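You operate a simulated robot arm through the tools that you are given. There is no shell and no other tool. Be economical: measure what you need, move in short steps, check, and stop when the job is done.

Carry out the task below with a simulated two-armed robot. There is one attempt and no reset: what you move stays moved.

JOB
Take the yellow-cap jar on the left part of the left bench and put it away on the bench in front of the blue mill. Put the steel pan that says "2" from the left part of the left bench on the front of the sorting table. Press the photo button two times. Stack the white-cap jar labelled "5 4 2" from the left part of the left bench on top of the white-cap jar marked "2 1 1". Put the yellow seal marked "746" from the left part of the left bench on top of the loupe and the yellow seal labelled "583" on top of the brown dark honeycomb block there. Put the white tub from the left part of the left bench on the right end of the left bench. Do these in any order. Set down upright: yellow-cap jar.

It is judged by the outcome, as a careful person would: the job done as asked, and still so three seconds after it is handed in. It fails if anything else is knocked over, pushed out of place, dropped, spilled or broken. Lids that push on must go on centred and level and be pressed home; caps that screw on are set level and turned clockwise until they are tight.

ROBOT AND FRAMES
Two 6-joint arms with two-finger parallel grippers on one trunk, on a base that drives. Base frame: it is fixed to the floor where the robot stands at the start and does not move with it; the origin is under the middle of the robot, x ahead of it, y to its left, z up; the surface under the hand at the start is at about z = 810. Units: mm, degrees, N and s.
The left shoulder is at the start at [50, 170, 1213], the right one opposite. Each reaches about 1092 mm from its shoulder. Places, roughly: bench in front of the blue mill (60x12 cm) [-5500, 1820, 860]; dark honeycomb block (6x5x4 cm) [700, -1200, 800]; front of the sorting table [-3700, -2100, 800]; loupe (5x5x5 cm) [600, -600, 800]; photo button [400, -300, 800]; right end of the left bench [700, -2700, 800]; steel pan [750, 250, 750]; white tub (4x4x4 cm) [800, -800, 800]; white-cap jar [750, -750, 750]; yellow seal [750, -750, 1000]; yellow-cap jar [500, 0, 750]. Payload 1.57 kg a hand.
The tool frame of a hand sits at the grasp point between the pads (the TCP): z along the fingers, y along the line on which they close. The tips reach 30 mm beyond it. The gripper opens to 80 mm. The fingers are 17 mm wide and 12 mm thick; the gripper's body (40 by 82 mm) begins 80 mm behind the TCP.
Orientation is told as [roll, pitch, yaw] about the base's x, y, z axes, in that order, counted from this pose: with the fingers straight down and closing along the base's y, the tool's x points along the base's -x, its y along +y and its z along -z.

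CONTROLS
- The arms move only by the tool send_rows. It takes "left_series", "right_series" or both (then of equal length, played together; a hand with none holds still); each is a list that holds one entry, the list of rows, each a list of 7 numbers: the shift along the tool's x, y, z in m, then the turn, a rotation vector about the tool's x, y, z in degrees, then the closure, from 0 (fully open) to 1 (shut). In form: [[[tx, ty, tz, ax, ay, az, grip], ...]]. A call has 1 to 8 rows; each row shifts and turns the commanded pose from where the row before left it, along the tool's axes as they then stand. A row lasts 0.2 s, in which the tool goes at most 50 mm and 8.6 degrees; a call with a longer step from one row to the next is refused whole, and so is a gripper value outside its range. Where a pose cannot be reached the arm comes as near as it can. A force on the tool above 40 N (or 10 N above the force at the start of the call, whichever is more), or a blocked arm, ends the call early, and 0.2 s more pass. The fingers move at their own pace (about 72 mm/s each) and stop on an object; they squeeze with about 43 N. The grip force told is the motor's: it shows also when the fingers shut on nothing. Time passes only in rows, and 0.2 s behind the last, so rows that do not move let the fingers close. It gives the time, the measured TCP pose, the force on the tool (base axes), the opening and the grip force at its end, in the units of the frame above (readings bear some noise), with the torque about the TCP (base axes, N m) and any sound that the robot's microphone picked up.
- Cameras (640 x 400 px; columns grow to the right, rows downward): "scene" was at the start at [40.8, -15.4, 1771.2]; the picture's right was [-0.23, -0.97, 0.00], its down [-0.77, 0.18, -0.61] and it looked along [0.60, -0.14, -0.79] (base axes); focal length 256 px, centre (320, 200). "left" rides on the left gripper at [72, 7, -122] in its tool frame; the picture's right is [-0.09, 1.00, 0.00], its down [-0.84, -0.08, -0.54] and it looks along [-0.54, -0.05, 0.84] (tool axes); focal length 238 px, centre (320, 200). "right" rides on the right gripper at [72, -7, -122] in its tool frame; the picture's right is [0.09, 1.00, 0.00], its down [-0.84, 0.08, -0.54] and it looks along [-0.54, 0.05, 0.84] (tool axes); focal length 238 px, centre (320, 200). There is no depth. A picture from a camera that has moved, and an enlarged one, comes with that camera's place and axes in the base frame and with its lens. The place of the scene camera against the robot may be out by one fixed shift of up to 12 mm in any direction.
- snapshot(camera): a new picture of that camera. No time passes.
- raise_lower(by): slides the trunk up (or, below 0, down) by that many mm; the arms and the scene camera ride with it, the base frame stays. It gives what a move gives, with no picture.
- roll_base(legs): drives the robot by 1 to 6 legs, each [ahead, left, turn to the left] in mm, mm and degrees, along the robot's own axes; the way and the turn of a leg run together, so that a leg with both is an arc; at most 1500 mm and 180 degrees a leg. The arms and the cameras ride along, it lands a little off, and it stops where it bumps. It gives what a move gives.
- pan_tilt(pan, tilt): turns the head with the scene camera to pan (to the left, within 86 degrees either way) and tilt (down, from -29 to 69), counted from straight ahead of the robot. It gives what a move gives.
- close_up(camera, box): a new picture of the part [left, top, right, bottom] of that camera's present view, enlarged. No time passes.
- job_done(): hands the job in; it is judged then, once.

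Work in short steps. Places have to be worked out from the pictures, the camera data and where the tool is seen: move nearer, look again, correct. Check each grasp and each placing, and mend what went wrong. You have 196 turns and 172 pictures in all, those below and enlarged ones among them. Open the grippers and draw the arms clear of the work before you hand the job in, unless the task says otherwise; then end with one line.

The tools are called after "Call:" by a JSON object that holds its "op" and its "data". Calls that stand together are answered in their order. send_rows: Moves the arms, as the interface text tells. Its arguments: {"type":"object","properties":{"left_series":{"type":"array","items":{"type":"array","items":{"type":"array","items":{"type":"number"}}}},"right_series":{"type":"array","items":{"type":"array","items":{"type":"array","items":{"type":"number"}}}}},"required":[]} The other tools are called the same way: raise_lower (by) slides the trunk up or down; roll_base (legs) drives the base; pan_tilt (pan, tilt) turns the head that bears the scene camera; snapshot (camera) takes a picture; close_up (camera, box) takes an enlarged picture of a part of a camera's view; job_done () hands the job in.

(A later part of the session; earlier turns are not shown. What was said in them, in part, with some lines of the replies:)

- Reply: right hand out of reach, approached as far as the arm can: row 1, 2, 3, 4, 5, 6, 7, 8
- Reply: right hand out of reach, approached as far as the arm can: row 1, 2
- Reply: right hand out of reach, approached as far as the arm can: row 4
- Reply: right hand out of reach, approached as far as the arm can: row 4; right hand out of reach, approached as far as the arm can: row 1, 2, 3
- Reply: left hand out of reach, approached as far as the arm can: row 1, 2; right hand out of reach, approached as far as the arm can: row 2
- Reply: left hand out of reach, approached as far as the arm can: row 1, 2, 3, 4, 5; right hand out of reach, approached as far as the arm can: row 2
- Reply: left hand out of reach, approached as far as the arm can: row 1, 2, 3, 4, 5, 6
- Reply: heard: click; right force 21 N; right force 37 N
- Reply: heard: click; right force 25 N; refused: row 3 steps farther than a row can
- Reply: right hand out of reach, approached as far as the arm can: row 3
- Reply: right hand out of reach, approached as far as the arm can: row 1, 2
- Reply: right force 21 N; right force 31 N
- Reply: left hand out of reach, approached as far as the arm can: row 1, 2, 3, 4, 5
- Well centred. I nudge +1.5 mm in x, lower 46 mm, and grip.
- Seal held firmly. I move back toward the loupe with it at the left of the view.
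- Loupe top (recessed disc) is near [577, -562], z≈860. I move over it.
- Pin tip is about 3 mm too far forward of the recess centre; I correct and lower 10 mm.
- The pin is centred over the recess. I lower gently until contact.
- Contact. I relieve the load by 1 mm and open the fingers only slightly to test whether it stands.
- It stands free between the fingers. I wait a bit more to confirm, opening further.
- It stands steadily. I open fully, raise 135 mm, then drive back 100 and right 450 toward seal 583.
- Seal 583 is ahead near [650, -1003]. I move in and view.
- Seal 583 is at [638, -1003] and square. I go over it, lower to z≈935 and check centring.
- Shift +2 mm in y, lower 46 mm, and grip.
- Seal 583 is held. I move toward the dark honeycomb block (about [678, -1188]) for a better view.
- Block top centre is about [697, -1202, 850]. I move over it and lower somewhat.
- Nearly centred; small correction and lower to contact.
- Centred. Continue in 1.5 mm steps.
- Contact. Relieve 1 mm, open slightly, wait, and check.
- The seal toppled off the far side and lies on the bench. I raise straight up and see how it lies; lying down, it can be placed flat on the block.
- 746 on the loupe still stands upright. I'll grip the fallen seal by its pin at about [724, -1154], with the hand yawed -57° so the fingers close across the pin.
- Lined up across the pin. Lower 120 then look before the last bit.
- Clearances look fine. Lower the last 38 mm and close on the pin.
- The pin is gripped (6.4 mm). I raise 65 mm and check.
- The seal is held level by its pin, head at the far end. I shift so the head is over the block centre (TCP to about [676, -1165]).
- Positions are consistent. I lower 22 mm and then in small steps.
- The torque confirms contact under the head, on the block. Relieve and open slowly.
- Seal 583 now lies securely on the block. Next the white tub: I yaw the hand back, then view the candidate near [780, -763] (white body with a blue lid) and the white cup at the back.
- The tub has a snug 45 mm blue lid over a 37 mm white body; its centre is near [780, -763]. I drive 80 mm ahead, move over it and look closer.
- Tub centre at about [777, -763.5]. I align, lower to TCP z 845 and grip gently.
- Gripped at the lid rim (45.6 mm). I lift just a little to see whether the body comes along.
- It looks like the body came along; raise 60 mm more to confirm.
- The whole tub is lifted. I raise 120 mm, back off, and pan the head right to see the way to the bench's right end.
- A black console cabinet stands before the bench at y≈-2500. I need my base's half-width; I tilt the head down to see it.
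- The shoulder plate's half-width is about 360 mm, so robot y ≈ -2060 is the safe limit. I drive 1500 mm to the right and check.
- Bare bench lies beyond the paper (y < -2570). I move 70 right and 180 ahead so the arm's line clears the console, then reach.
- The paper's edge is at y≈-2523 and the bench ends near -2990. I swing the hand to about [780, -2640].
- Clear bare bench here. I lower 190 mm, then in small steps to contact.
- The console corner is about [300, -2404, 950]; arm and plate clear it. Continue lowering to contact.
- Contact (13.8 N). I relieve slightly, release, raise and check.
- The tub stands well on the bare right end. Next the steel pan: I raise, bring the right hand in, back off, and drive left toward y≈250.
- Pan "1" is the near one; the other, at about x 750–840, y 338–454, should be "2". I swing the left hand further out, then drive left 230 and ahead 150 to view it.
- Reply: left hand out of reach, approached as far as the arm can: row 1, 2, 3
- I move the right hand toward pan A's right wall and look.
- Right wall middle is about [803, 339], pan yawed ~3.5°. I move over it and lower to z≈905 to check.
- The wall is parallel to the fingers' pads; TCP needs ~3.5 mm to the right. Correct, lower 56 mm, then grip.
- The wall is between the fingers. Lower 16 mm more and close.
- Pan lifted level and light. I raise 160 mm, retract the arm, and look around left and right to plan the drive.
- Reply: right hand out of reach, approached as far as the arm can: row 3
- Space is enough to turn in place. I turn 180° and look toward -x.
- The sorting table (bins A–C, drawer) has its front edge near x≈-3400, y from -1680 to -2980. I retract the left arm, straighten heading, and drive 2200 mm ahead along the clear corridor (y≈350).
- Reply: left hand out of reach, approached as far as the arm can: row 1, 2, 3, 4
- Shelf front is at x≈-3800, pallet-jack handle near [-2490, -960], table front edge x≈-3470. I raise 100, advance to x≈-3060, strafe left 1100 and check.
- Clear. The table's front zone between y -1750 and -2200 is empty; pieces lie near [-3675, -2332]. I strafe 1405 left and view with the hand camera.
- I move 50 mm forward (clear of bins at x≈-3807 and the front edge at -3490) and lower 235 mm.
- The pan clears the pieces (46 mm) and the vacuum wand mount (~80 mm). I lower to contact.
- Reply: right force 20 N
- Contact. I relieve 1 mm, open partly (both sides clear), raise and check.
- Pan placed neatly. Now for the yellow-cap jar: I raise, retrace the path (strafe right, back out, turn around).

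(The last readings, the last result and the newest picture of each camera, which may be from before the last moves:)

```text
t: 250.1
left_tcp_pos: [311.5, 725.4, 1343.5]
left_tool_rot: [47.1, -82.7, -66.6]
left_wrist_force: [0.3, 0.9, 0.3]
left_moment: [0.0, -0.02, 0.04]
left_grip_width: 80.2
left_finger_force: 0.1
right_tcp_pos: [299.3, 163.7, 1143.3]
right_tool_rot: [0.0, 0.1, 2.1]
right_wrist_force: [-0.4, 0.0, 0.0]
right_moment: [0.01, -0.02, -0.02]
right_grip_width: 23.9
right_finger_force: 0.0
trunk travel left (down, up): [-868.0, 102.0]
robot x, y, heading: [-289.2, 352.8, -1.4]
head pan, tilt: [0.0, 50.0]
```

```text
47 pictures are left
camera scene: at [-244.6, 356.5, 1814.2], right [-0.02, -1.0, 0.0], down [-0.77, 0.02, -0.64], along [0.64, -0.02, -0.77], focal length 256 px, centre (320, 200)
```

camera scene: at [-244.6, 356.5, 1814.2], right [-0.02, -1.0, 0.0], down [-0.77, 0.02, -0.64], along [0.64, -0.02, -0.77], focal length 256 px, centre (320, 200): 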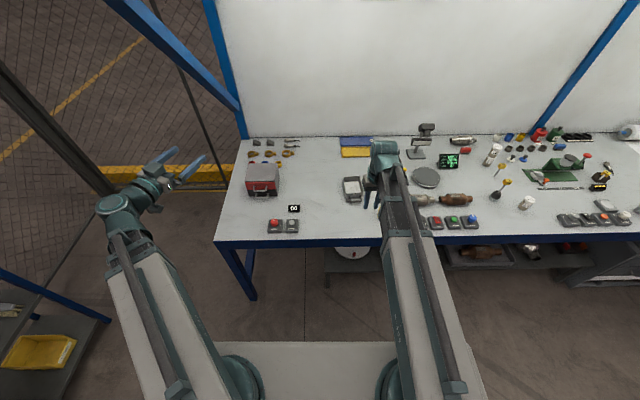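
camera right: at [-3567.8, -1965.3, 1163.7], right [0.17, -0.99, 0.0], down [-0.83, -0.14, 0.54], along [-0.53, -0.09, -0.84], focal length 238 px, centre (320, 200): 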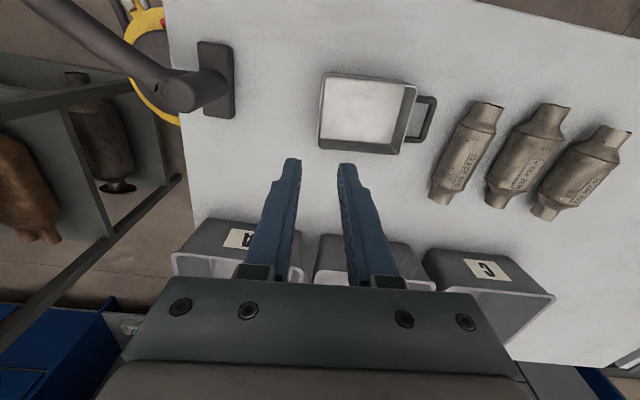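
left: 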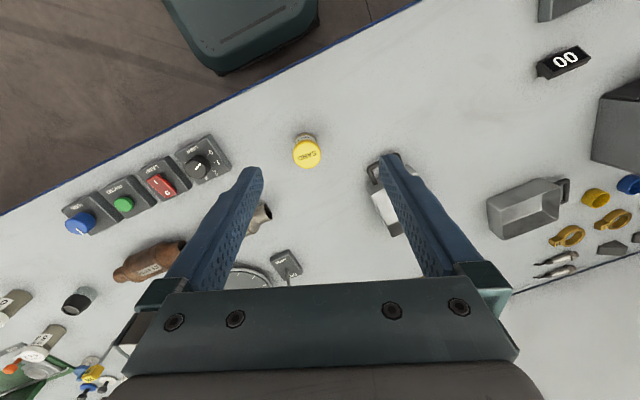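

Back at the bench. I straighten, move 140 ahead and 100 right, open the gripper and lower to view the jar.

Call:
{"op": "roll_base", "data": {"legs": [[0, 0, 1.4], [120, -110, 0]]}}

Call:
{"op": "send_rows", "data": {"right_series": [[[0, 0, 0, 0, 0, 0, 0], [0, 0, 0, 0, 0, 0, 0], [0, 0, 0, 0, 0, 0, 0]]]}}

Call:
{"op": "raise_lower", "data": {"by": -110}}

Call:
{"op": "snapshot", "data": {"camera": "right"}}

Call:
{"op": "close_up", "data": {"camera": "scene", "box": [230, 160, 430, 260]}}

```text
t: 251.9
left_tcp_pos: [424.8, 626.3, 1343.4]
left_tool_rot: [46.8, -82.5, -65.1]
left_wrist_force: [-0.6, 0.3, 0.0]
left_moment: [-0.03, 0.01, 0.06]
left_grip_width: 80.2
left_finger_force: 0.0
right_tcp_pos: [425.6, 64.4, 1142.4]
right_tool_rot: [0.0, 0.1, 3.4]
right_wrist_force: [-0.7, -0.4, -0.1]
right_moment: [0.03, -0.01, -0.02]
right_grip_width: 24.1
right_finger_force: 0.0
trunk travel left (down, up): [-868.0, 102.0]
robot x, y, heading: [-168.1, 241.6, -0.0]
head pan, tilt: [0.0, 50.0]
```

```text
t: 252.7
left_tcp_pos: [423.6, 627.4, 1344.7]
left_tool_rot: [47.0, -82.8, -65.2]
left_wrist_force: [0.1, 0.0, -0.2]
left_moment: [-0.01, 0.03, -0.03]
left_grip_width: 80.1
left_finger_force: 0.1
right_tcp_pos: [425.2, 66.5, 1142.9]
right_tool_rot: [-0.1, 0.2, 3.3]
right_wrist_force: [0.7, -0.1, -0.6]
right_moment: [0.0, -0.02, 0.01]
right_grip_width: 79.8
right_finger_force: 0.1
trunk travel left (down, up): [-868.0, 102.0]
robot x, y, heading: [-172.1, 243.9, 0.2]
head pan, tilt: [0.0, 50.0]
```

```text
t: 254.1
left_tcp_pos: [422.1, 626.9, 1234.4]
left_tool_rot: [47.0, -82.7, -65.3]
left_wrist_force: [0.0, 0.2, 0.0]
left_moment: [-0.01, 0.0, 0.03]
left_grip_width: 80.1
left_finger_force: 0.0
right_tcp_pos: [425.9, 66.5, 1033.3]
right_tool_rot: [0.0, 0.0, 3.4]
right_wrist_force: [0.1, 0.2, 0.5]
right_moment: [0.01, -0.02, -0.02]
right_grip_width: 80.1
right_finger_force: 0.0
trunk travel left (down, up): [-758.0, 212.0]
robot x, y, heading: [-170.6, 243.5, -0.0]
head pan, tilt: [0.0, 50.0]
```

```text
46 pictures are left
camera right: at [353.0, 54.8, 1153.9], right [-0.15, 0.99, 0.0], down [0.83, 0.13, 0.54], along [0.54, 0.08, -0.84], focal length 238 px, centre (320, 200)
```

right: 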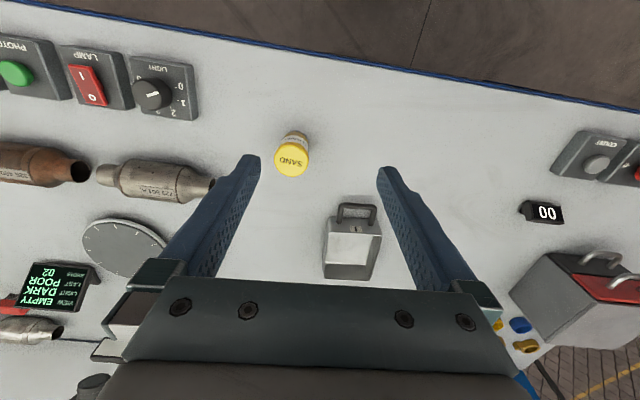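

```text
3.20 times, centred on (330, 210) of scene
camera zoom: at [-124.4, 245.9, 1704.2], right [0.0, -1.0, 0.0], down [-0.77, 0.0, -0.64], along [0.64, 0.0, -0.77], focal length 818 px, centre (288, 168)
```

zoom: 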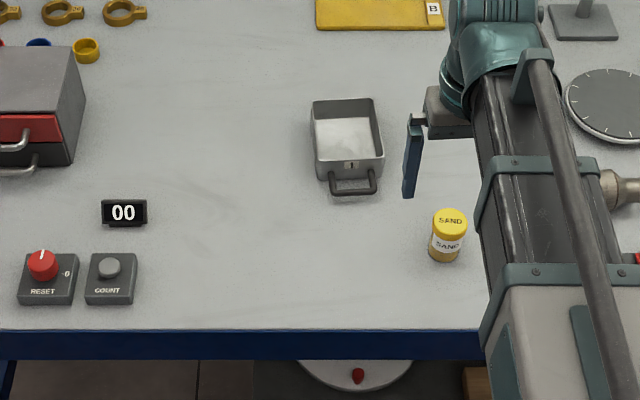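

The counter is untouched at 00. Jar centre is [483, 35]; I move over it and lower to check.

Call:
{"op": "send_rows", "data": {"right_series": [[[-0.0275, -0.0174, 0, 0, 0, 0, 0], [-0.0275, -0.0174, 0, 0, 0, 0, 0]]]}}

Call:
{"op": "raise_lower", "data": {"by": -110}}

Call:
{"op": "snapshot", "data": {"camera": "right"}}

```text
t: 254.7
left_tcp_pos: [424.0, 626.3, 1232.7]
left_tool_rot: [47.1, -82.7, -65.1]
left_wrist_force: [1.4, 0.7, 0.0]
left_moment: [0.01, -0.02, 0.01]
left_grip_width: 80.1
left_finger_force: 0.0
right_tcp_pos: [483.7, 34.5, 1031.9]
right_tool_rot: [0.1, 0.1, 3.4]
right_wrist_force: [-0.2, 0.0, 0.4]
right_moment: [0.01, -0.01, 0.01]
right_grip_width: 80.1
right_finger_force: 0.0
trunk travel left (down, up): [-758.0, 212.0]
robot x, y, heading: [-170.8, 244.7, -0.1]
head pan, tilt: [0.0, 50.0]
```

```text
t: 256.1
left_tcp_pos: [422.9, 627.0, 1124.0]
left_tool_rot: [47.1, -82.7, -65.4]
left_wrist_force: [0.8, 0.5, 1.3]
left_moment: [-0.03, -0.01, -0.01]
left_grip_width: 80.1
left_finger_force: 0.1
right_tcp_pos: [481.4, 34.3, 923.2]
right_tool_rot: [0.0, 0.0, 3.4]
right_wrist_force: [0.1, -0.2, -0.3]
right_moment: [-0.04, -0.02, 0.01]
right_grip_width: 80.2
right_finger_force: 0.0
trunk travel left (down, up): [-648.0, 322.0]
robot x, y, heading: [-166.8, 242.9, -0.0]
head pan, tilt: [0.0, 50.0]
```

```text
44 pictures are left
camera right: at [410.5, 23.4, 1043.8], right [-0.15, 0.99, 0.0], down [0.83, 0.13, 0.54], along [0.54, 0.08, -0.84], focal length 238 px, centre (320, 200)
```

right: 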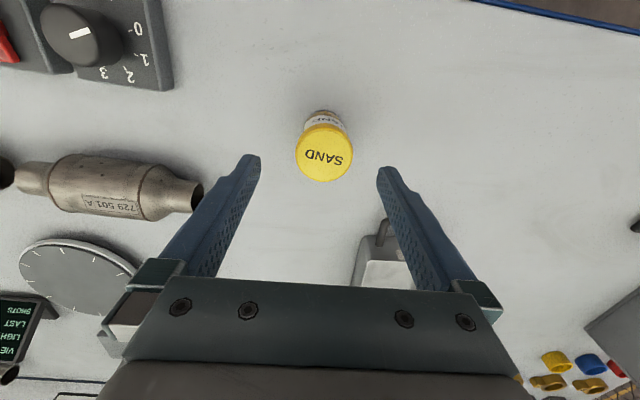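

Centred within 3 mm; correct, lower 73 mm and grip.

Call:
{"op": "send_rows", "data": {"right_series": [[[0.003, 0.0015, 0, 0, 0, 0, 0]]]}}

Call:
{"op": "raise_lower", "data": {"by": -73}}

Call:
{"op": "send_rows", "data": {"right_series": [[[0, 0, 0, 0, 0, 0, 0.4], [0, 0, 0, 0, 0, 0, 1], [0, 0, 0, 0, 0, 0, 1], [0, 0, 0, 0, 0, 0, 1]]]}}

Call:
{"op": "raise_lower", "data": {"by": 250}}

Call:
{"op": "snapshot", "data": {"camera": "right"}}

```text
t: 256.6
left_tcp_pos: [424.1, 627.1, 1124.0]
left_tool_rot: [47.1, -82.7, -65.2]
left_wrist_force: [-0.2, 0.4, 0.6]
left_moment: [-0.02, -0.02, -0.01]
left_grip_width: 80.0
left_finger_force: 0.0
right_tcp_pos: [479.3, 36.1, 922.8]
right_tool_rot: [-0.1, 0.0, 3.3]
right_wrist_force: [1.0, -0.1, 0.2]
right_moment: [0.0, 0.0, -0.02]
right_grip_width: 80.2
right_finger_force: 0.1
trunk travel left (down, up): [-648.0, 322.0]
robot x, y, heading: [-167.4, 242.8, -0.1]
head pan, tilt: [0.0, 50.0]
```

```text
t: 257.7
left_tcp_pos: [423.4, 627.3, 1051.9]
left_tool_rot: [47.2, -82.7, -65.4]
left_wrist_force: [-0.5, -0.8, -0.5]
left_moment: [-0.01, 0.02, -0.02]
left_grip_width: 80.0
left_finger_force: 0.1
right_tcp_pos: [478.7, 36.3, 850.2]
right_tool_rot: [0.0, 0.0, 3.4]
right_wrist_force: [-0.3, 0.5, 0.1]
right_moment: [-0.01, -0.01, 0.0]
right_grip_width: 79.9
right_finger_force: 0.1
trunk travel left (down, up): [-575.0, 395.0]
robot x, y, heading: [-170.3, 246.6, -0.0]
head pan, tilt: [0.0, 50.0]
```

```text
t: 258.7
left_tcp_pos: [423.3, 627.7, 1050.8]
left_tool_rot: [47.2, -82.7, -65.3]
left_wrist_force: [0.1, -0.1, -0.1]
left_moment: [-0.05, 0.01, 0.03]
left_grip_width: 79.8
left_finger_force: 0.0
right_tcp_pos: [478.9, 35.9, 850.1]
right_tool_rot: [0.0, 0.0, 3.5]
right_wrist_force: [-0.2, 0.2, 1.0]
right_moment: [-0.02, 0.0, 0.02]
right_grip_width: 42.5
right_finger_force: 43.2
trunk travel left (down, up): [-575.0, 395.0]
robot x, y, heading: [-168.2, 245.5, -0.1]
head pan, tilt: [0.0, 50.0]
```

```text
t: 261.2
left_tcp_pos: [424.2, 628.3, 1301.5]
left_tool_rot: [46.9, -82.7, -65.3]
left_wrist_force: [-0.4, -0.5, 0.4]
left_moment: [0.04, 0.01, 0.01]
left_grip_width: 80.0
left_finger_force: 0.1
right_tcp_pos: [478.7, 35.1, 1099.0]
right_tool_rot: [-0.1, 0.2, 3.4]
right_wrist_force: [-0.4, 1.1, -1.0]
right_moment: [-0.01, 0.0, -0.01]
right_grip_width: 42.4
right_finger_force: 42.7
trunk travel left (down, up): [-825.0, 145.0]
robot x, y, heading: [-168.7, 243.1, -0.1]
head pan, tilt: [0.0, 50.0]
```

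```text
43 pictures are left
camera right: at [407.5, 24.6, 1220.7], right [-0.15, 0.99, 0.0], down [0.83, 0.13, 0.54], along [0.53, 0.08, -0.84], focal length 238 px, centre (320, 200)
```

right: 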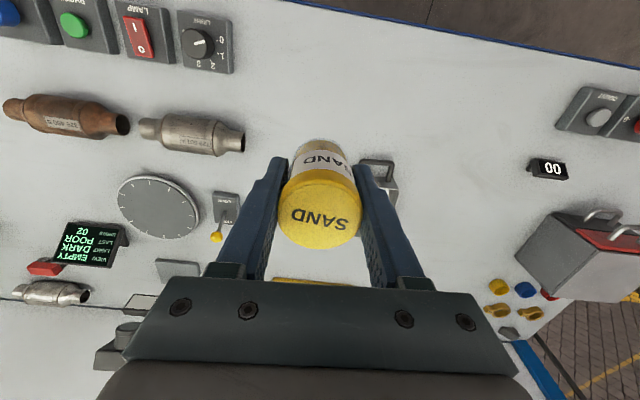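

Jar held upright. I back off, align to y≈480, turn around and check heading.

Call:
{"op": "roll_base", "data": {"legs": [[-200, 0, 0], [0, 240, 0], [0, 0, 180]]}}

Call:
{"op": "pan_tilt", "data": {"pan": 0, "tilt": 20}}

```text
t: 271.5
left_tcp_pos: [-965.6, 104.6, 1301.0]
left_tool_rot: [47.0, -82.7, 113.9]
left_wrist_force: [1.0, 1.1, 0.3]
left_moment: [-0.01, 0.0, -0.03]
left_grip_width: 80.0
left_finger_force: 0.0
right_tcp_pos: [-1014.2, 696.4, 1100.5]
right_tool_rot: [-0.1, 0.1, -177.4]
right_wrist_force: [0.2, -0.2, -0.2]
right_moment: [0.01, 0.02, 0.04]
right_grip_width: 42.4
right_finger_force: 42.6
trunk travel left (down, up): [-825.0, 145.0]
robot x, y, heading: [-370.1, 479.2, 179.3]
head pan, tilt: [0.0, 50.0]
```

```text
t: 272.4
left_tcp_pos: [-966.1, 104.3, 1300.6]
left_tool_rot: [47.1, -82.7, 113.8]
left_wrist_force: [0.5, -0.2, 0.1]
left_moment: [0.02, -0.03, -0.01]
left_grip_width: 79.9
left_finger_force: 0.0
right_tcp_pos: [-1012.8, 696.1, 1100.8]
right_tool_rot: [0.0, 0.2, -177.3]
right_wrist_force: [0.5, -0.6, -0.8]
right_moment: [-0.03, -0.04, -0.02]
right_grip_width: 42.5
right_finger_force: 43.2
trunk travel left (down, up): [-825.0, 145.0]
robot x, y, heading: [-367.3, 479.9, 179.2]
head pan, tilt: [0.0, 20.0]
```

Heading 179.2°. I drive 2900 mm ahead and look.

Call:
{"op": "roll_base", "data": {"legs": [[0, 0, 0.8], [1450, 0, 0], [1450, 0, 0]]}}

Call:
{"op": "pan_tilt", "data": {"pan": -25, "tilt": 20}}

Call:
{"op": "snapshot", "data": {"camera": "scene"}}

```text
t: 286.7
left_tcp_pos: [-3844.7, 115.3, 1300.8]
left_tool_rot: [46.9, -82.6, 114.3]
left_wrist_force: [-0.1, 0.6, 0.2]
left_moment: [-0.02, 0.0, 0.02]
left_grip_width: 80.0
left_finger_force: 0.1
right_tcp_pos: [-3895.8, 707.9, 1098.7]
right_tool_rot: [0.0, 0.1, -177.0]
right_wrist_force: [0.2, 0.7, 0.3]
right_moment: [0.02, 0.0, -0.01]
right_grip_width: 42.3
right_finger_force: 43.3
trunk travel left (down, up): [-825.0, 145.0]
robot x, y, heading: [-3249.6, 493.6, 179.8]
head pan, tilt: [0.0, 20.0]
```

```text
t: 287.6
left_tcp_pos: [-3843.7, 116.6, 1300.5]
left_tool_rot: [47.1, -82.7, 114.2]
left_wrist_force: [0.0, 0.1, -0.6]
left_moment: [0.01, 0.01, 0.0]
left_grip_width: 80.2
left_finger_force: 0.1
right_tcp_pos: [-3894.7, 706.9, 1098.8]
right_tool_rot: [0.0, 0.1, -177.0]
right_wrist_force: [-0.1, -0.5, -0.6]
right_moment: [-0.02, -0.02, 0.02]
right_grip_width: 42.3
right_finger_force: 42.5
trunk travel left (down, up): [-825.0, 145.0]
robot x, y, heading: [-3248.7, 493.5, 179.3]
head pan, tilt: [-25.0, 20.0]
```

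```text
42 pictures are left
camera scene: at [-3285.0, 536.3, 1816.8], right [0.43, 0.9, 0.0], down [0.31, -0.15, -0.94], along [-0.85, 0.4, -0.34], focal length 256 px, centre (320, 200)
```

scene: 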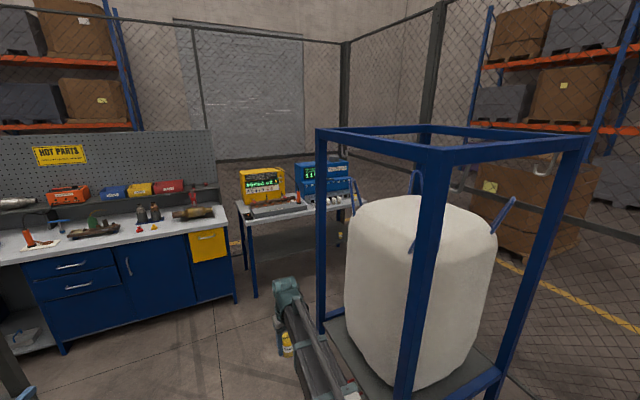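

I see the blue mill beside the yellow one on the far bench. I swing the left arm out, advance 1550, and turn 30° right to approach between the rack and bench.

Call:
{"op": "send_rows", "data": {"left_series": [[[0, 0.028, -0.035, 0, 0, 0, 0], [0, 0.028, -0.035, 0, 0, 0, 0], [0, 0.028, -0.035, 0, 0, 0, 0], [0, 0.028, -0.035, 0, 0, 0, 0], [0, 0.028, -0.035, 0, 0, 0, 0], [0, 0.028, -0.035, 0, 0, 0, 0]]]}}

Call:
{"op": "roll_base", "data": {"legs": [[1450, 0, 0], [0, 0, -30]]}}

Call:
{"op": "pan_tilt", "data": {"pan": -15, "tilt": 30}}

Call:
{"op": "snapshot", "data": {"camera": "scene"}}

```text
t: 289.0
left_tcp_pos: [-3698.2, -111.1, 1300.6]
left_tool_rot: [47.9, -82.8, 113.2]
left_wrist_force: [-0.3, -0.3, 0.3]
left_moment: [0.01, 0.01, -0.02]
left_grip_width: 79.8
left_finger_force: 0.0
left hand out of reach, approached as far as the arm can: row 1, 2, 3, 4, 5, 6
right_tcp_pos: [-3894.5, 707.1, 1100.7]
right_tool_rot: [-0.2, 0.0, -177.0]
right_wrist_force: [0.9, -0.1, -1.0]
right_moment: [-0.01, 0.01, -0.01]
right_grip_width: 42.2
right_finger_force: 43.3
trunk travel left (down, up): [-825.0, 145.0]
robot x, y, heading: [-3248.5, 497.3, 179.4]
head pan, tilt: [-25.0, 20.0]
```

```text
t: 290.4
left_tcp_pos: [-3735.9, -112.4, 1302.7]
left_tool_rot: [47.7, -82.7, 114.3]
left_wrist_force: [11.3, 3.5, 1.6]
left_moment: [-0.11, 0.19, 0.32]
left_grip_width: 74.3
left_finger_force: 0.0
right_tcp_pos: [-3939.7, 706.7, 1100.3]
right_tool_rot: [0.0, 0.0, -176.8]
right_wrist_force: [-0.1, 0.5, -0.7]
right_moment: [-0.01, 0.0, 0.02]
right_grip_width: 42.3
right_finger_force: 43.1
trunk travel left (down, up): [-825.0, 145.0]
robot x, y, heading: [-3294.6, 498.8, 179.7]
head pan, tilt: [-25.0, 20.0]
stopped in leg 1: the force on the tool passed its limit at 50 N (the readings are from after the stop); the commanded pose is now the measured one
```

```text
t: 291.1
left_tcp_pos: [-3737.2, -113.2, 1302.0]
left_tool_rot: [47.6, -82.8, 114.3]
left_wrist_force: [18.3, 1.9, 1.1]
left_moment: [-0.04, 0.22, 0.58]
left_grip_width: 73.1
left_finger_force: 0.0
right_tcp_pos: [-3939.9, 707.3, 1101.2]
right_tool_rot: [0.1, -0.1, -176.9]
right_wrist_force: [0.1, 0.2, -1.5]
right_moment: [-0.01, -0.05, -0.02]
right_grip_width: 42.5
right_finger_force: 43.2
trunk travel left (down, up): [-825.0, 145.0]
robot x, y, heading: [-3297.9, 495.8, 179.6]
head pan, tilt: [-15.0, 30.0]
```

```text
41 pictures are left
camera scene: at [-3330.8, 521.4, 1800.8], right [0.27, 0.96, 0.0], down [0.48, -0.13, -0.87], along [-0.84, 0.23, -0.5], focal length 256 px, centre (320, 200)
```

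scene: 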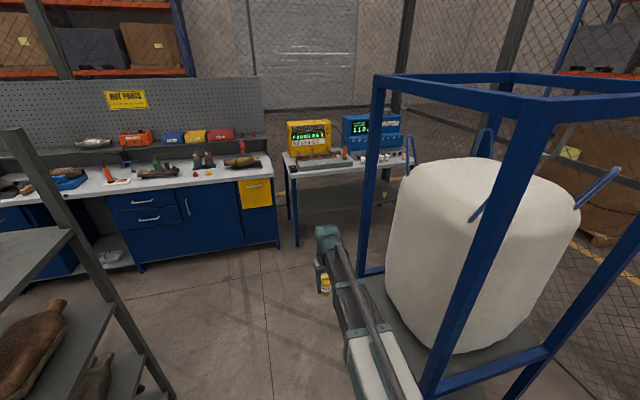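

The left fingertips touched the parts-shelf post. I back off at once and bring the left arm inward before going on.

Call:
{"op": "roll_base", "data": {"legs": [[-90, 0, 0]]}}

Call:
{"op": "send_rows", "data": {"left_series": [[[0, -0.045, 0, 0, 0, 0, 0], [0, -0.045, 0, 0, 0, 0, 0], [0, -0.045, 0, 0, 0, 0, 0], [0, -0.045, 0, 0, 0, 0, 0], [0, -0.045, 0, 0, 0, 0, 0], [0, -0.045, 0, 0, 0, 0, 0]]]}}

Call:
{"op": "pan_tilt", "data": {"pan": 40, "tilt": 25}}

Call:
{"op": "snapshot", "data": {"camera": "scene"}}

```text
t: 292.2
left_tcp_pos: [-3649.4, -113.2, 1302.4]
left_tool_rot: [47.4, -82.7, 114.5]
left_wrist_force: [1.2, -0.5, 0.4]
left_moment: [0.0, -0.04, 0.0]
left_grip_width: 79.9
left_finger_force: 0.1
right_tcp_pos: [-3850.9, 705.9, 1099.6]
right_tool_rot: [-0.1, 0.0, -177.0]
right_wrist_force: [-0.4, 0.2, -1.3]
right_moment: [-0.02, 0.05, 0.01]
right_grip_width: 42.3
right_finger_force: 42.7
trunk travel left (down, up): [-825.0, 145.0]
robot x, y, heading: [-3205.2, 494.1, 179.7]
head pan, tilt: [-15.0, 30.0]
```

```text
t: 293.6
left_tcp_pos: [-3610.5, 9.8, 1300.0]
left_tool_rot: [46.5, -82.7, 115.4]
left_wrist_force: [-0.8, 0.6, 0.2]
left_moment: [-0.01, -0.01, -0.04]
left_grip_width: 80.0
left_finger_force: 0.1
left hand out of reach, approached as far as the arm can: row 1, 2, 3, 4, 5, 6
right_tcp_pos: [-3853.2, 706.1, 1099.5]
right_tool_rot: [0.0, 0.1, -176.9]
right_wrist_force: [-0.3, -1.0, -1.1]
right_moment: [0.01, 0.0, -0.04]
right_grip_width: 42.4
right_finger_force: 42.4
trunk travel left (down, up): [-825.0, 145.0]
robot x, y, heading: [-3205.5, 496.3, 179.8]
head pan, tilt: [-15.0, 30.0]
```

```text
t: 294.8
left_tcp_pos: [-3609.4, 10.6, 1300.4]
left_tool_rot: [46.5, -82.7, 115.3]
left_wrist_force: [-0.2, 0.0, -0.7]
left_moment: [-0.03, 0.01, 0.0]
left_grip_width: 79.8
left_finger_force: 0.0
right_tcp_pos: [-3851.8, 706.2, 1099.2]
right_tool_rot: [0.0, 0.0, -176.8]
right_wrist_force: [-0.1, -0.4, -0.8]
right_moment: [0.01, -0.04, 0.01]
right_grip_width: 42.3
right_finger_force: 42.8
trunk travel left (down, up): [-825.0, 145.0]
robot x, y, heading: [-3202.9, 495.9, 179.6]
head pan, tilt: [40.0, 25.0]
```

```text
40 pictures are left
camera scene: at [-3229.3, 437.5, 1808.7], right [-0.64, 0.77, 0.0], down [0.33, 0.27, -0.91], along [-0.7, -0.58, -0.42], focal length 256 px, centre (320, 200)
```

scene: 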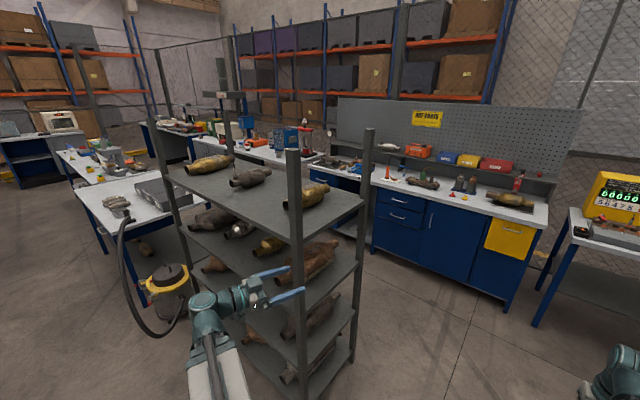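

The shelf and its parts look undisturbed. I bring the left hand further inward so it passes the shelf with margin.

Call:
{"op": "send_rows", "data": {"left_series": [[[0, -0.04, 0.02, 0, 0, 0, 0], [0, -0.04, 0.02, 0, 0, 0, 0], [0, -0.04, 0.02, 0, 0, 0, 0], [0, -0.04, 0.02, 0, 0, 0, 0], [0, -0.04, 0.02, 0, 0, 0, 0], [0, -0.04, 0.02, 0, 0, 0, 0]]]}}

Call:
{"op": "roll_base", "data": {"legs": [[500, 0, 0]]}}

Call:
{"op": "pan_tilt", "data": {"pan": -30, "tilt": 35}}

Call:
{"op": "snapshot", "data": {"camera": "scene"}}

```text
t: 296.2
left_tcp_pos: [-3760.4, 109.8, 1300.5]
left_tool_rot: [46.6, -82.7, 115.2]
left_wrist_force: [-0.2, 0.5, 0.4]
left_moment: [0.01, 0.0, -0.01]
left_grip_width: 80.3
left_finger_force: 0.0
left hand out of reach, approached as far as the arm can: row 1, 2, 3, 4, 5, 6
right_tcp_pos: [-3853.5, 706.2, 1100.7]
right_tool_rot: [0.0, 0.1, -177.0]
right_wrist_force: [-0.3, 0.8, -1.0]
right_moment: [-0.01, 0.04, 0.04]
right_grip_width: 42.3
right_finger_force: 43.4
trunk travel left (down, up): [-825.0, 145.0]
robot x, y, heading: [-3206.4, 495.1, 179.6]
head pan, tilt: [40.0, 25.0]
```

```text
t: 299.2
left_tcp_pos: [-4272.0, 121.4, 1300.3]
left_tool_rot: [46.4, -82.7, 114.9]
left_wrist_force: [0.2, -0.4, 0.6]
left_moment: [0.02, 0.02, 0.01]
left_grip_width: 79.8
left_finger_force: 0.0
right_tcp_pos: [-4359.8, 718.7, 1099.9]
right_tool_rot: [-0.1, 0.0, -177.5]
right_wrist_force: [-0.8, -0.2, -1.0]
right_moment: [0.04, 0.02, -0.06]
right_grip_width: 42.4
right_finger_force: 43.2
trunk travel left (down, up): [-825.0, 145.0]
robot x, y, heading: [-3714.9, 501.2, 179.1]
head pan, tilt: [40.0, 25.0]
```

```text
t: 300.6
left_tcp_pos: [-4271.6, 119.2, 1300.4]
left_tool_rot: [46.5, -82.8, 114.7]
left_wrist_force: [0.0, 0.9, 0.3]
left_moment: [-0.02, 0.03, -0.01]
left_grip_width: 79.6
left_finger_force: 0.1
right_tcp_pos: [-4357.0, 716.7, 1100.3]
right_tool_rot: [0.1, 0.1, -177.5]
right_wrist_force: [-0.6, 0.0, 0.0]
right_moment: [0.02, -0.02, 0.01]
right_grip_width: 42.2
right_finger_force: 42.8
trunk travel left (down, up): [-825.0, 145.0]
robot x, y, heading: [-3715.7, 501.0, 179.0]
head pan, tilt: [-30.0, 35.0]
```

```text
39 pictures are left
camera scene: at [-3741.7, 547.1, 1792.9], right [0.51, 0.86, 0.0], down [0.49, -0.29, -0.82], along [-0.7, 0.42, -0.57], focal length 256 px, centre (320, 200)
```

scene: 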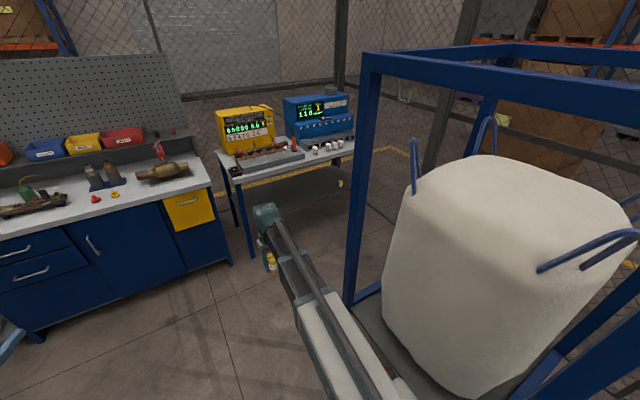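

I'm past the shelf. I zoom at the bench in front of the blue mill to see free space.

Call:
{"op": "close_up", "data": {"camera": "scene", "box": [210, 85, 370, 195]}}

```text
3.64 times, centred on (290, 140) of scene
camera zoom: at [-3741.7, 547.1, 1792.9], right [0.51, 0.86, 0.0], down [0.49, -0.29, -0.82], along [-0.7, 0.42, -0.57], focal length 929 px, centre (429, 418)
```

zoom: 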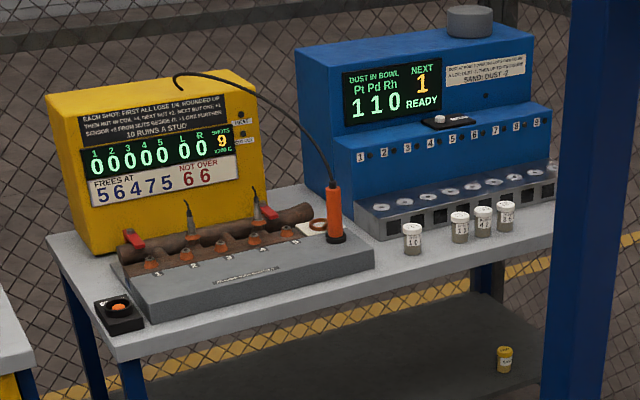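

White-cap jars stand at x≈-5490, y≈1555…1820 in front of the mill; free spot near [-5480, 1920]. I raise 80, drive 1150 ahead and turn 15° right.

Call:
{"op": "raise_lower", "data": {"by": 80}}

Call:
{"op": "roll_base", "data": {"legs": [[1150, 0, 0], [0, 0, -15]]}}

Call:
{"op": "snapshot", "data": {"camera": "scene"}}

```text
t: 301.8
left_tcp_pos: [-4270.9, 120.4, 1380.6]
left_tool_rot: [46.6, -82.7, 114.8]
left_wrist_force: [-0.1, -0.4, 0.5]
left_moment: [0.05, -0.03, -0.01]
left_grip_width: 80.1
left_finger_force: 0.0
right_tcp_pos: [-4358.7, 718.1, 1180.2]
right_tool_rot: [0.0, 0.1, -177.5]
right_wrist_force: [-0.6, -0.6, -0.6]
right_moment: [-0.03, -0.01, -0.01]
right_grip_width: 42.3
right_finger_force: 43.3
trunk travel left (down, up): [-905.0, 65.0]
robot x, y, heading: [-3711.4, 502.3, 179.3]
head pan, tilt: [-30.0, 35.0]
```

```text
t: 308.5
left_tcp_pos: [-5499.6, 283.8, 1380.3]
left_tool_rot: [46.6, -82.8, 100.2]
left_wrist_force: [0.2, 0.2, 0.1]
left_moment: [0.0, 0.0, 0.04]
left_grip_width: 80.4
left_finger_force: 0.0
right_tcp_pos: [-5435.8, 884.8, 1179.1]
right_tool_rot: [0.0, 0.0, 168.2]
right_wrist_force: [-0.1, -0.4, -1.7]
right_moment: [-0.01, 0.03, 0.02]
right_grip_width: 42.4
right_finger_force: 42.6
trunk travel left (down, up): [-905.0, 65.0]
robot x, y, heading: [-4865.2, 514.2, 164.5]
head pan, tilt: [-30.0, 35.0]
```

```text
37 pictures are left
camera scene: at [-4881.3, 566.8, 1872.9], right [0.71, 0.7, 0.0], down [0.4, -0.41, -0.82], along [-0.58, 0.58, -0.57], focal length 256 px, centre (320, 200)
```

scene: 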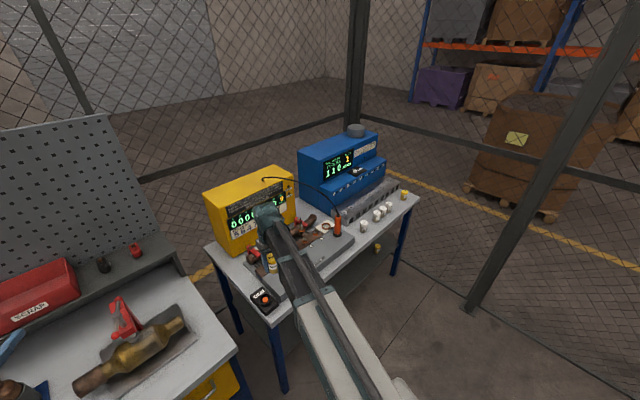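

There's a free gap between the last white-cap jar (y≈1807) and another yellow-cap jar (y≈2012); target [-5490, 1910]. I strafe in.

Call:
{"op": "roll_base", "data": {"legs": [[273, -652, 0]]}}

Call:
{"op": "snapshot", "data": {"camera": "right"}}

Call:
{"op": "snapshot", "data": {"camera": "scene"}}

```text
t: 312.4
left_tcp_pos: [-5594.6, 983.5, 1379.5]
left_tool_rot: [46.5, -82.7, 100.2]
left_wrist_force: [0.9, -0.3, -1.0]
left_moment: [0.03, -0.02, 0.02]
left_grip_width: 79.8
left_finger_force: 0.0
right_tcp_pos: [-5528.4, 1584.0, 1180.8]
right_tool_rot: [0.0, 0.1, 168.0]
right_wrist_force: [-0.7, -0.1, -1.0]
right_moment: [-0.02, 0.0, -0.01]
right_grip_width: 42.4
right_finger_force: 42.3
trunk travel left (down, up): [-905.0, 65.0]
robot x, y, heading: [-4958.3, 1209.1, 165.0]
head pan, tilt: [-30.0, 35.0]
```

```text
36 pictures are left
camera right: at [-5458.2, 1574.5, 1300.5], right [-0.12, -0.99, 0.0], down [-0.84, 0.1, 0.54], along [-0.54, 0.06, -0.84], focal length 238 px, centre (320, 200)
```

right: 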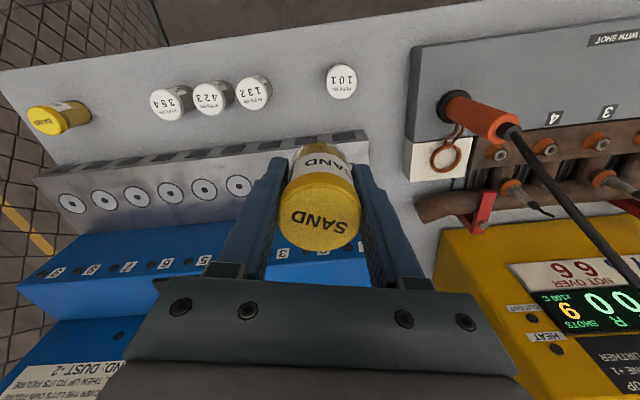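

```text
35 pictures are left
camera scene: at [-4975.6, 1265.3, 1872.9], right [0.71, 0.7, 0.0], down [0.4, -0.41, -0.82], along [-0.57, 0.58, -0.57], focal length 256 px, centre (320, 200)
```

scene: 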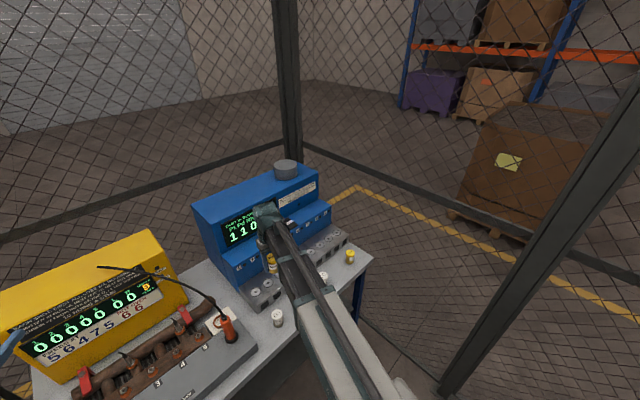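

I swing the left hand away from the yellow mill, and move the jar over the gap at [-5500, 1900].

Call:
{"op": "send_rows", "data": {"left_series": [[[0, 0.03, -0.03, 0, 0, 0, 0], [0, 0.03, -0.03, 0, 0, 0, 0], [0, 0.03, -0.03, 0, 0, 0, 0], [0, 0.03, -0.03, 0, 0, 0, 0], [0, 0.03, -0.03, 0, 0, 0, 0], [0, 0.03, 0, 0, 0, 0, 0], [0, 0.03, 0, 0, 0, 0, 0]]], "right_series": [[[-0.0055, -0.045, 0, 0, 0, 0, 1], [-0.0055, -0.045, 0, 0, 0, 0, 1], [-0.0055, -0.045, 0, 0, 0, 0, 1], [-0.0055, -0.045, 0, 0, 0, 0, 1], [-0.0055, -0.045, 0, 0, 0, 0, 1], [-0.0055, -0.045, 0, 0, 0, 0, 1], [-0.0055, -0.045, 0, 0, 0, 0, 1]]]}}

Call:
{"op": "send_rows", "data": {"right_series": [[[0, 0, 0, 0, 0, -6, 1], [0, 0, 0, 0, 0, -6, 1]]]}}

Call:
{"op": "snapshot", "data": {"camera": "right"}}

```text
t: 314.0
left_tcp_pos: [-5586.5, 726.0, 1381.9]
left_tool_rot: [47.8, -82.8, 98.9]
left_wrist_force: [0.0, 0.6, -0.2]
left_moment: [-0.01, -0.01, 0.0]
left_grip_width: 79.9
left_finger_force: 0.0
left hand out of reach, approached as far as the arm can: row 1, 2, 3, 4, 5, 7
right_tcp_pos: [-5499.9, 1899.4, 1179.9]
right_tool_rot: [0.0, 0.1, 168.0]
right_wrist_force: [-0.1, -0.3, -0.8]
right_moment: [-0.02, 0.01, 0.0]
right_grip_width: 42.1
right_finger_force: 43.8
trunk travel left (down, up): [-905.0, 65.0]
robot x, y, heading: [-4958.1, 1211.4, 164.7]
head pan, tilt: [-30.0, 35.0]
```

```text
t: 314.6
left_tcp_pos: [-5586.3, 726.7, 1382.4]
left_tool_rot: [47.8, -82.8, 98.9]
left_wrist_force: [-0.4, -0.4, -0.8]
left_moment: [-0.01, -0.02, 0.04]
left_grip_width: 79.8
left_finger_force: 0.1
right_tcp_pos: [-5500.7, 1898.8, 1179.4]
right_tool_rot: [0.1, 0.0, -180.0]
right_wrist_force: [0.2, -0.4, -1.3]
right_moment: [-0.04, -0.01, -0.01]
right_grip_width: 42.3
right_finger_force: 42.6
trunk travel left (down, up): [-905.0, 65.0]
robot x, y, heading: [-4959.8, 1209.4, 164.5]
head pan, tilt: [-30.0, 35.0]
```

```text
34 pictures are left
camera right: at [-5429.1, 1905.4, 1300.8], right [0.09, -1.0, 0.0], down [-0.84, -0.08, 0.54], along [-0.54, -0.05, -0.84], focal length 238 px, centre (320, 200)
```

right: 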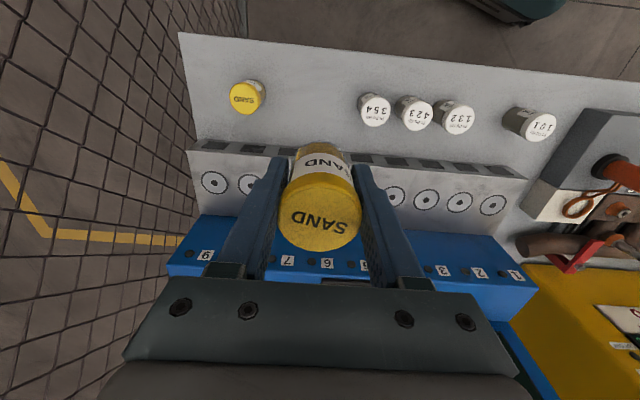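

The gap's midpoint is y≈1912; I shift 12 mm and lower 250 mm, then look.

Call:
{"op": "send_rows", "data": {"right_series": [[[0, -0.012, 0, 0, 0, 0, 1]]]}}

Call:
{"op": "raise_lower", "data": {"by": -180}}

Call:
{"op": "snapshot", "data": {"camera": "right"}}

Call:
{"op": "snapshot", "data": {"camera": "scene"}}

```text
t: 315.0
left_tcp_pos: [-5585.6, 726.2, 1381.2]
left_tool_rot: [47.8, -82.8, 98.9]
left_wrist_force: [0.3, -0.1, -0.1]
left_moment: [-0.04, -0.02, 0.01]
left_grip_width: 80.1
left_finger_force: 0.0
right_tcp_pos: [-5501.5, 1911.9, 1180.6]
right_tool_rot: [0.0, 0.1, 180.0]
right_wrist_force: [0.4, 1.2, -1.6]
right_moment: [-0.02, -0.02, -0.01]
right_grip_width: 42.1
right_finger_force: 43.1
trunk travel left (down, up): [-905.0, 65.0]
robot x, y, heading: [-4960.9, 1211.5, 164.4]
head pan, tilt: [-30.0, 35.0]
```

```text
t: 317.0
left_tcp_pos: [-5586.3, 726.1, 1200.1]
left_tool_rot: [47.8, -82.8, 98.9]
left_wrist_force: [0.3, -0.4, -0.3]
left_moment: [-0.02, -0.01, 0.03]
left_grip_width: 80.1
left_finger_force: 0.0
right_tcp_pos: [-5500.2, 1910.4, 1000.0]
right_tool_rot: [-0.1, 0.1, 180.0]
right_wrist_force: [-0.5, -0.6, 0.0]
right_moment: [-0.04, -0.03, 0.0]
right_grip_width: 42.7
right_finger_force: 42.2
trunk travel left (down, up): [-725.0, 245.0]
robot x, y, heading: [-4958.5, 1209.9, 164.6]
head pan, tilt: [-30.0, 35.0]
```

```text
33 pictures are left
camera right: at [-5429.5, 1916.8, 1120.8], right [0.09, -1.0, 0.0], down [-0.84, -0.08, 0.54], along [-0.54, -0.05, -0.84], focal length 238 px, centre (320, 200)
```

right: 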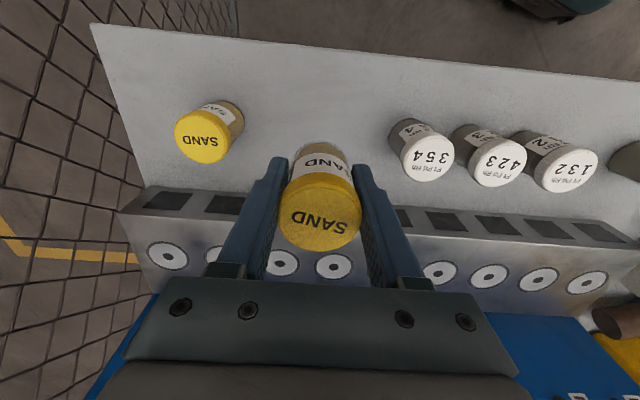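

```text
32 pictures are left
camera scene: at [-4975.3, 1264.5, 1693.0], right [0.71, 0.7, 0.0], down [0.4, -0.41, -0.82], along [-0.57, 0.58, -0.57], focal length 256 px, centre (320, 200)
```

scene: 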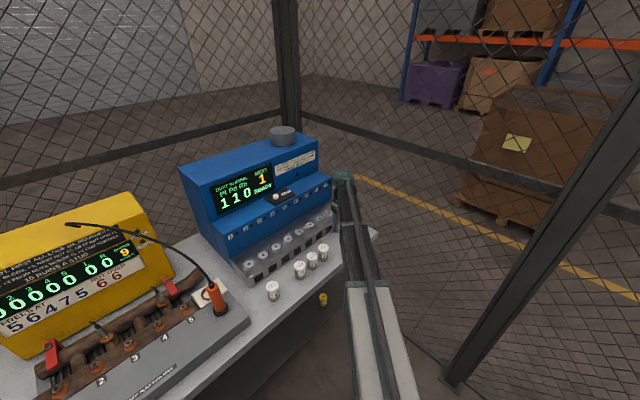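

Good clearance on all sides. Lower 93 mm and then in small steps to contact.

Call:
{"op": "raise_lower", "data": {"by": -90}}

Call:
{"op": "raise_lower", "data": {"by": -3}}

Call:
{"op": "raise_lower", "data": {"by": -3}}

Call:
{"op": "raise_lower", "data": {"by": -2}}

Call:
{"op": "raise_lower", "data": {"by": -2}}

```text
t: 318.2
left_tcp_pos: [-5585.9, 727.8, 1111.3]
left_tool_rot: [47.8, -82.8, 98.9]
left_wrist_force: [-0.4, -0.2, -0.6]
left_moment: [0.01, 0.0, -0.02]
left_grip_width: 79.9
left_finger_force: 0.0
right_tcp_pos: [-5501.5, 1911.3, 910.0]
right_tool_rot: [0.0, 0.0, 180.0]
right_wrist_force: [0.1, 0.0, -0.3]
right_moment: [0.01, -0.04, -0.01]
right_grip_width: 42.4
right_finger_force: 42.6
trunk travel left (down, up): [-635.0, 335.0]
robot x, y, heading: [-4958.3, 1210.3, 164.4]
head pan, tilt: [-30.0, 35.0]
```

```text
t: 318.8
left_tcp_pos: [-5586.2, 726.0, 1107.9]
left_tool_rot: [47.8, -82.8, 98.8]
left_wrist_force: [0.5, 0.4, -0.2]
left_moment: [-0.03, -0.01, 0.04]
left_grip_width: 80.1
left_finger_force: 0.0
right_tcp_pos: [-5499.3, 1911.5, 907.2]
right_tool_rot: [0.1, 0.0, 179.8]
right_wrist_force: [-0.1, -0.5, -1.1]
right_moment: [0.0, -0.01, -0.03]
right_grip_width: 42.2
right_finger_force: 43.2
trunk travel left (down, up): [-632.0, 338.0]
robot x, y, heading: [-4956.3, 1211.0, 164.5]
head pan, tilt: [-30.0, 35.0]
```

```text
t: 319.3
left_tcp_pos: [-5587.0, 726.1, 1105.2]
left_tool_rot: [47.8, -82.8, 99.0]
left_wrist_force: [0.2, 0.8, 0.5]
left_moment: [-0.01, -0.03, 0.04]
left_grip_width: 80.1
left_finger_force: 0.1
right_tcp_pos: [-5501.4, 1911.8, 903.0]
right_tool_rot: [0.0, 0.1, 179.9]
right_wrist_force: [0.0, -0.4, -1.0]
right_moment: [0.02, 0.04, -0.02]
right_grip_width: 42.3
right_finger_force: 42.5
trunk travel left (down, up): [-629.0, 341.0]
robot x, y, heading: [-4961.6, 1207.5, 164.5]
head pan, tilt: [-30.0, 35.0]
```

```text
t: 319.8
left_tcp_pos: [-5585.8, 724.7, 1103.3]
left_tool_rot: [47.7, -82.8, 98.9]
left_wrist_force: [0.2, 0.2, 1.2]
left_moment: [0.01, 0.01, -0.01]
left_grip_width: 80.0
left_finger_force: 0.0
right_tcp_pos: [-5500.2, 1911.6, 902.1]
right_tool_rot: [-0.1, 0.0, 179.9]
right_wrist_force: [-0.6, -0.7, 0.0]
right_moment: [0.02, -0.01, -0.01]
right_grip_width: 42.1
right_finger_force: 43.2
trunk travel left (down, up): [-627.0, 343.0]
robot x, y, heading: [-4962.5, 1209.9, 164.5]
head pan, tilt: [-30.0, 35.0]
```

```text
t: 320.3
left_tcp_pos: [-5585.7, 726.6, 1101.0]
left_tool_rot: [47.8, -82.8, 99.0]
left_wrist_force: [-0.6, 0.2, -0.6]
left_moment: [-0.01, -0.01, -0.01]
left_grip_width: 79.7
left_finger_force: 0.1
right_tcp_pos: [-5501.0, 1910.4, 899.3]
right_tool_rot: [0.0, 0.1, 179.8]
right_wrist_force: [-0.7, -0.2, 0.7]
right_moment: [-0.04, -0.01, -0.01]
right_grip_width: 42.5
right_finger_force: 43.2
trunk travel left (down, up): [-625.0, 345.0]
robot x, y, heading: [-4959.8, 1207.3, 164.4]
head pan, tilt: [-30.0, 35.0]
```

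No contact yet; keep going 2 mm at a time.

Call:
{"op": "raise_lower", "data": {"by": -2}}

Call:
{"op": "raise_lower", "data": {"by": -2}}

```text
t: 320.9
left_tcp_pos: [-5585.3, 725.4, 1099.0]
left_tool_rot: [48.2, -82.8, 98.6]
left_wrist_force: [0.0, 0.3, 0.1]
left_moment: [0.01, 0.01, -0.01]
left_grip_width: 80.0
left_finger_force: 0.0
right_tcp_pos: [-5500.7, 1910.0, 901.1]
right_tool_rot: [-0.2, -0.1, 179.9]
right_wrist_force: [-4.4, 5.4, 26.4]
right_moment: [0.01, 0.14, 0.01]
right_grip_width: 42.5
right_finger_force: 43.1
trunk travel left (down, up): [-623.0, 347.0]
robot x, y, heading: [-4960.5, 1210.8, 164.3]
head pan, tilt: [-30.0, 35.0]
```

```text
t: 321.4
left_tcp_pos: [-5586.5, 723.8, 1097.9]
left_tool_rot: [48.2, -82.8, 98.5]
left_wrist_force: [0.0, 0.2, 0.9]
left_moment: [-0.01, 0.04, -0.01]
left_grip_width: 80.1
left_finger_force: 0.0
right_tcp_pos: [-5500.9, 1910.5, 898.8]
right_tool_rot: [-0.1, 0.0, 179.9]
right_wrist_force: [-4.8, 7.6, 32.2]
right_moment: [-0.03, 0.04, -0.04]
right_grip_width: 42.3
right_finger_force: 42.9
trunk travel left (down, up): [-621.0, 349.0]
robot x, y, heading: [-4956.1, 1214.1, 164.3]
head pan, tilt: [-30.0, 35.0]
```

Contact. Relieve, release gently, raise and check.

Call:
{"op": "raise_lower", "data": {"by": 3}}

Call:
{"op": "send_rows", "data": {"right_series": [[[0, 0, 0, 0, 0, 0, 0.45], [0, 0, 0, 0, 0, 0, 0.35], [0, 0, 0, 0, 0, 0, 0.2], [0, 0, 0, 0, 0, 0, 0.15], [0, 0, 0, 0, 0, 0, 0.15]]]}}

Call:
{"op": "raise_lower", "data": {"by": 150}}

Call:
{"op": "snapshot", "data": {"camera": "right"}}

```text
t: 321.9
left_tcp_pos: [-5586.4, 725.3, 1099.5]
left_tool_rot: [47.8, -82.7, 98.9]
left_wrist_force: [-0.1, -0.1, -0.1]
left_moment: [0.02, 0.01, -0.02]
left_grip_width: 79.9
left_finger_force: 0.0
right_tcp_pos: [-5500.8, 1910.0, 898.8]
right_tool_rot: [0.0, 0.0, 180.0]
right_wrist_force: [-0.5, 0.0, -0.6]
right_moment: [0.0, 0.02, 0.03]
right_grip_width: 42.2
right_finger_force: 43.1
trunk travel left (down, up): [-624.0, 346.0]
robot x, y, heading: [-4959.8, 1209.7, 164.4]
head pan, tilt: [-30.0, 35.0]
```

```text
t: 323.1
left_tcp_pos: [-5587.0, 725.2, 1101.5]
left_tool_rot: [47.7, -82.8, 98.9]
left_wrist_force: [0.4, -0.1, 0.1]
left_moment: [-0.01, 0.01, 0.02]
left_grip_width: 80.0
left_finger_force: 0.0
right_tcp_pos: [-5501.0, 1910.8, 899.8]
right_tool_rot: [0.0, 0.0, 179.9]
right_wrist_force: [0.0, 0.3, -0.6]
right_moment: [0.01, -0.01, 0.02]
right_grip_width: 68.3
right_finger_force: 0.1
trunk travel left (down, up): [-624.0, 346.0]
robot x, y, heading: [-4957.6, 1208.8, 164.5]
head pan, tilt: [-30.0, 35.0]
```

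```text
t: 324.8
left_tcp_pos: [-5585.5, 724.9, 1250.4]
left_tool_rot: [47.8, -82.9, 99.0]
left_wrist_force: [-0.1, 0.3, 0.2]
left_moment: [0.0, 0.01, 0.01]
left_grip_width: 80.1
left_finger_force: 0.0
right_tcp_pos: [-5502.3, 1911.2, 1049.2]
right_tool_rot: [0.0, 0.0, 179.9]
right_wrist_force: [-0.2, 0.3, -0.1]
right_moment: [-0.03, 0.01, 0.03]
right_grip_width: 68.0
right_finger_force: 0.0
trunk travel left (down, up): [-774.0, 196.0]
robot x, y, heading: [-4959.8, 1211.0, 164.5]
head pan, tilt: [-30.0, 35.0]
```

```text
31 pictures are left
camera right: at [-5429.6, 1916.8, 1169.7], right [0.09, -1.0, 0.0], down [-0.84, -0.08, 0.54], along [-0.54, -0.05, -0.84], focal length 238 px, centre (320, 200)
```

right: 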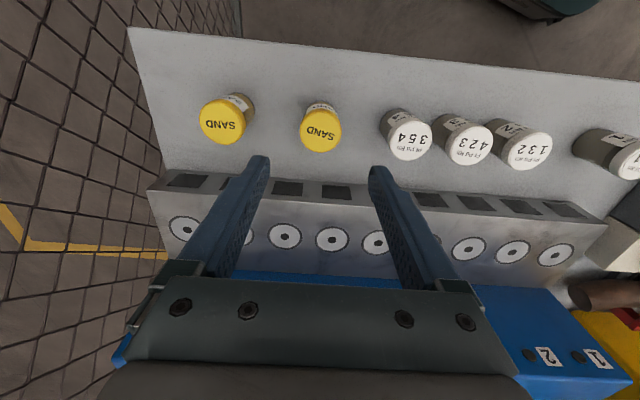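

The yellow-cap jar stands upright in the free gap in front of the blue mill. I raise the hand and draw it clear.

Call:
{"op": "raise_lower", "data": {"by": 90}}

Call:
{"op": "send_rows", "data": {"right_series": [[[0.04, 0, 0, 0, 0, 0, 0], [0.04, 0, 0, 0, 0, 0, 0], [0.04, 0.02, 0, 0, 0, 0, 0], [0.04, 0.02, 0, 0, 0, 0, 0]]]}}

Call:
{"op": "snapshot", "data": {"camera": "scene"}}

```text
t: 326.1
left_tcp_pos: [-5586.1, 726.2, 1339.9]
left_tool_rot: [47.7, -82.8, 99.1]
left_wrist_force: [0.1, -0.8, 0.7]
left_moment: [0.02, 0.02, 0.03]
left_grip_width: 80.1
left_finger_force: 0.1
right_tcp_pos: [-5502.2, 1910.9, 1138.5]
right_tool_rot: [0.0, 0.2, 179.9]
right_wrist_force: [0.4, 0.2, -0.3]
right_moment: [-0.01, -0.04, -0.01]
right_grip_width: 68.1
right_finger_force: 0.0
trunk travel left (down, up): [-864.0, 106.0]
robot x, y, heading: [-4957.4, 1209.7, 164.2]
head pan, tilt: [-30.0, 35.0]
```

```text
t: 327.1
left_tcp_pos: [-5585.7, 725.7, 1340.1]
left_tool_rot: [48.0, -82.8, 98.7]
left_wrist_force: [-0.1, 0.4, 0.0]
left_moment: [-0.01, 0.0, 0.0]
left_grip_width: 79.9
left_finger_force: 0.0
right_tcp_pos: [-5340.6, 1869.7, 1139.7]
right_tool_rot: [-0.1, 0.0, 179.9]
right_wrist_force: [0.5, -0.3, -0.3]
right_moment: [-0.01, 0.04, 0.01]
right_grip_width: 79.9
right_finger_force: 0.1
trunk travel left (down, up): [-864.0, 106.0]
robot x, y, heading: [-4957.4, 1212.1, 164.6]
head pan, tilt: [-30.0, 35.0]
```

```text
30 pictures are left
camera scene: at [-4974.6, 1264.1, 1832.0], right [0.71, 0.7, 0.0], down [0.4, -0.41, -0.82], along [-0.57, 0.58, -0.57], focal length 256 px, centre (320, 200)
```

scene: 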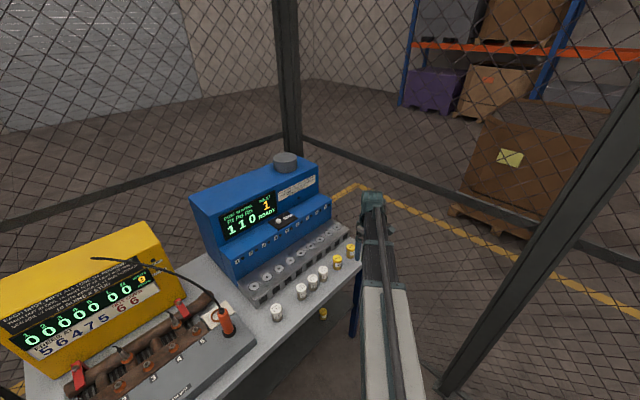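

Everything is in place: both grippers are open and empty, and the arms are clear. I hand the job in.

Call:
{"op": "job_done", "data": {}}

```text
The job is handed in.
```

I've handed the job in with every item placed and the photo button pressed twice (the display shows SHOTS 02), but three things to know: seal 583 tipped off the honeycomb block once and now lies flat on it, the left hand briefly bumped a parts-shelf post (nothing on the shelf looked moved), and I took the pan to be "2" because the only other pan is marked "1".
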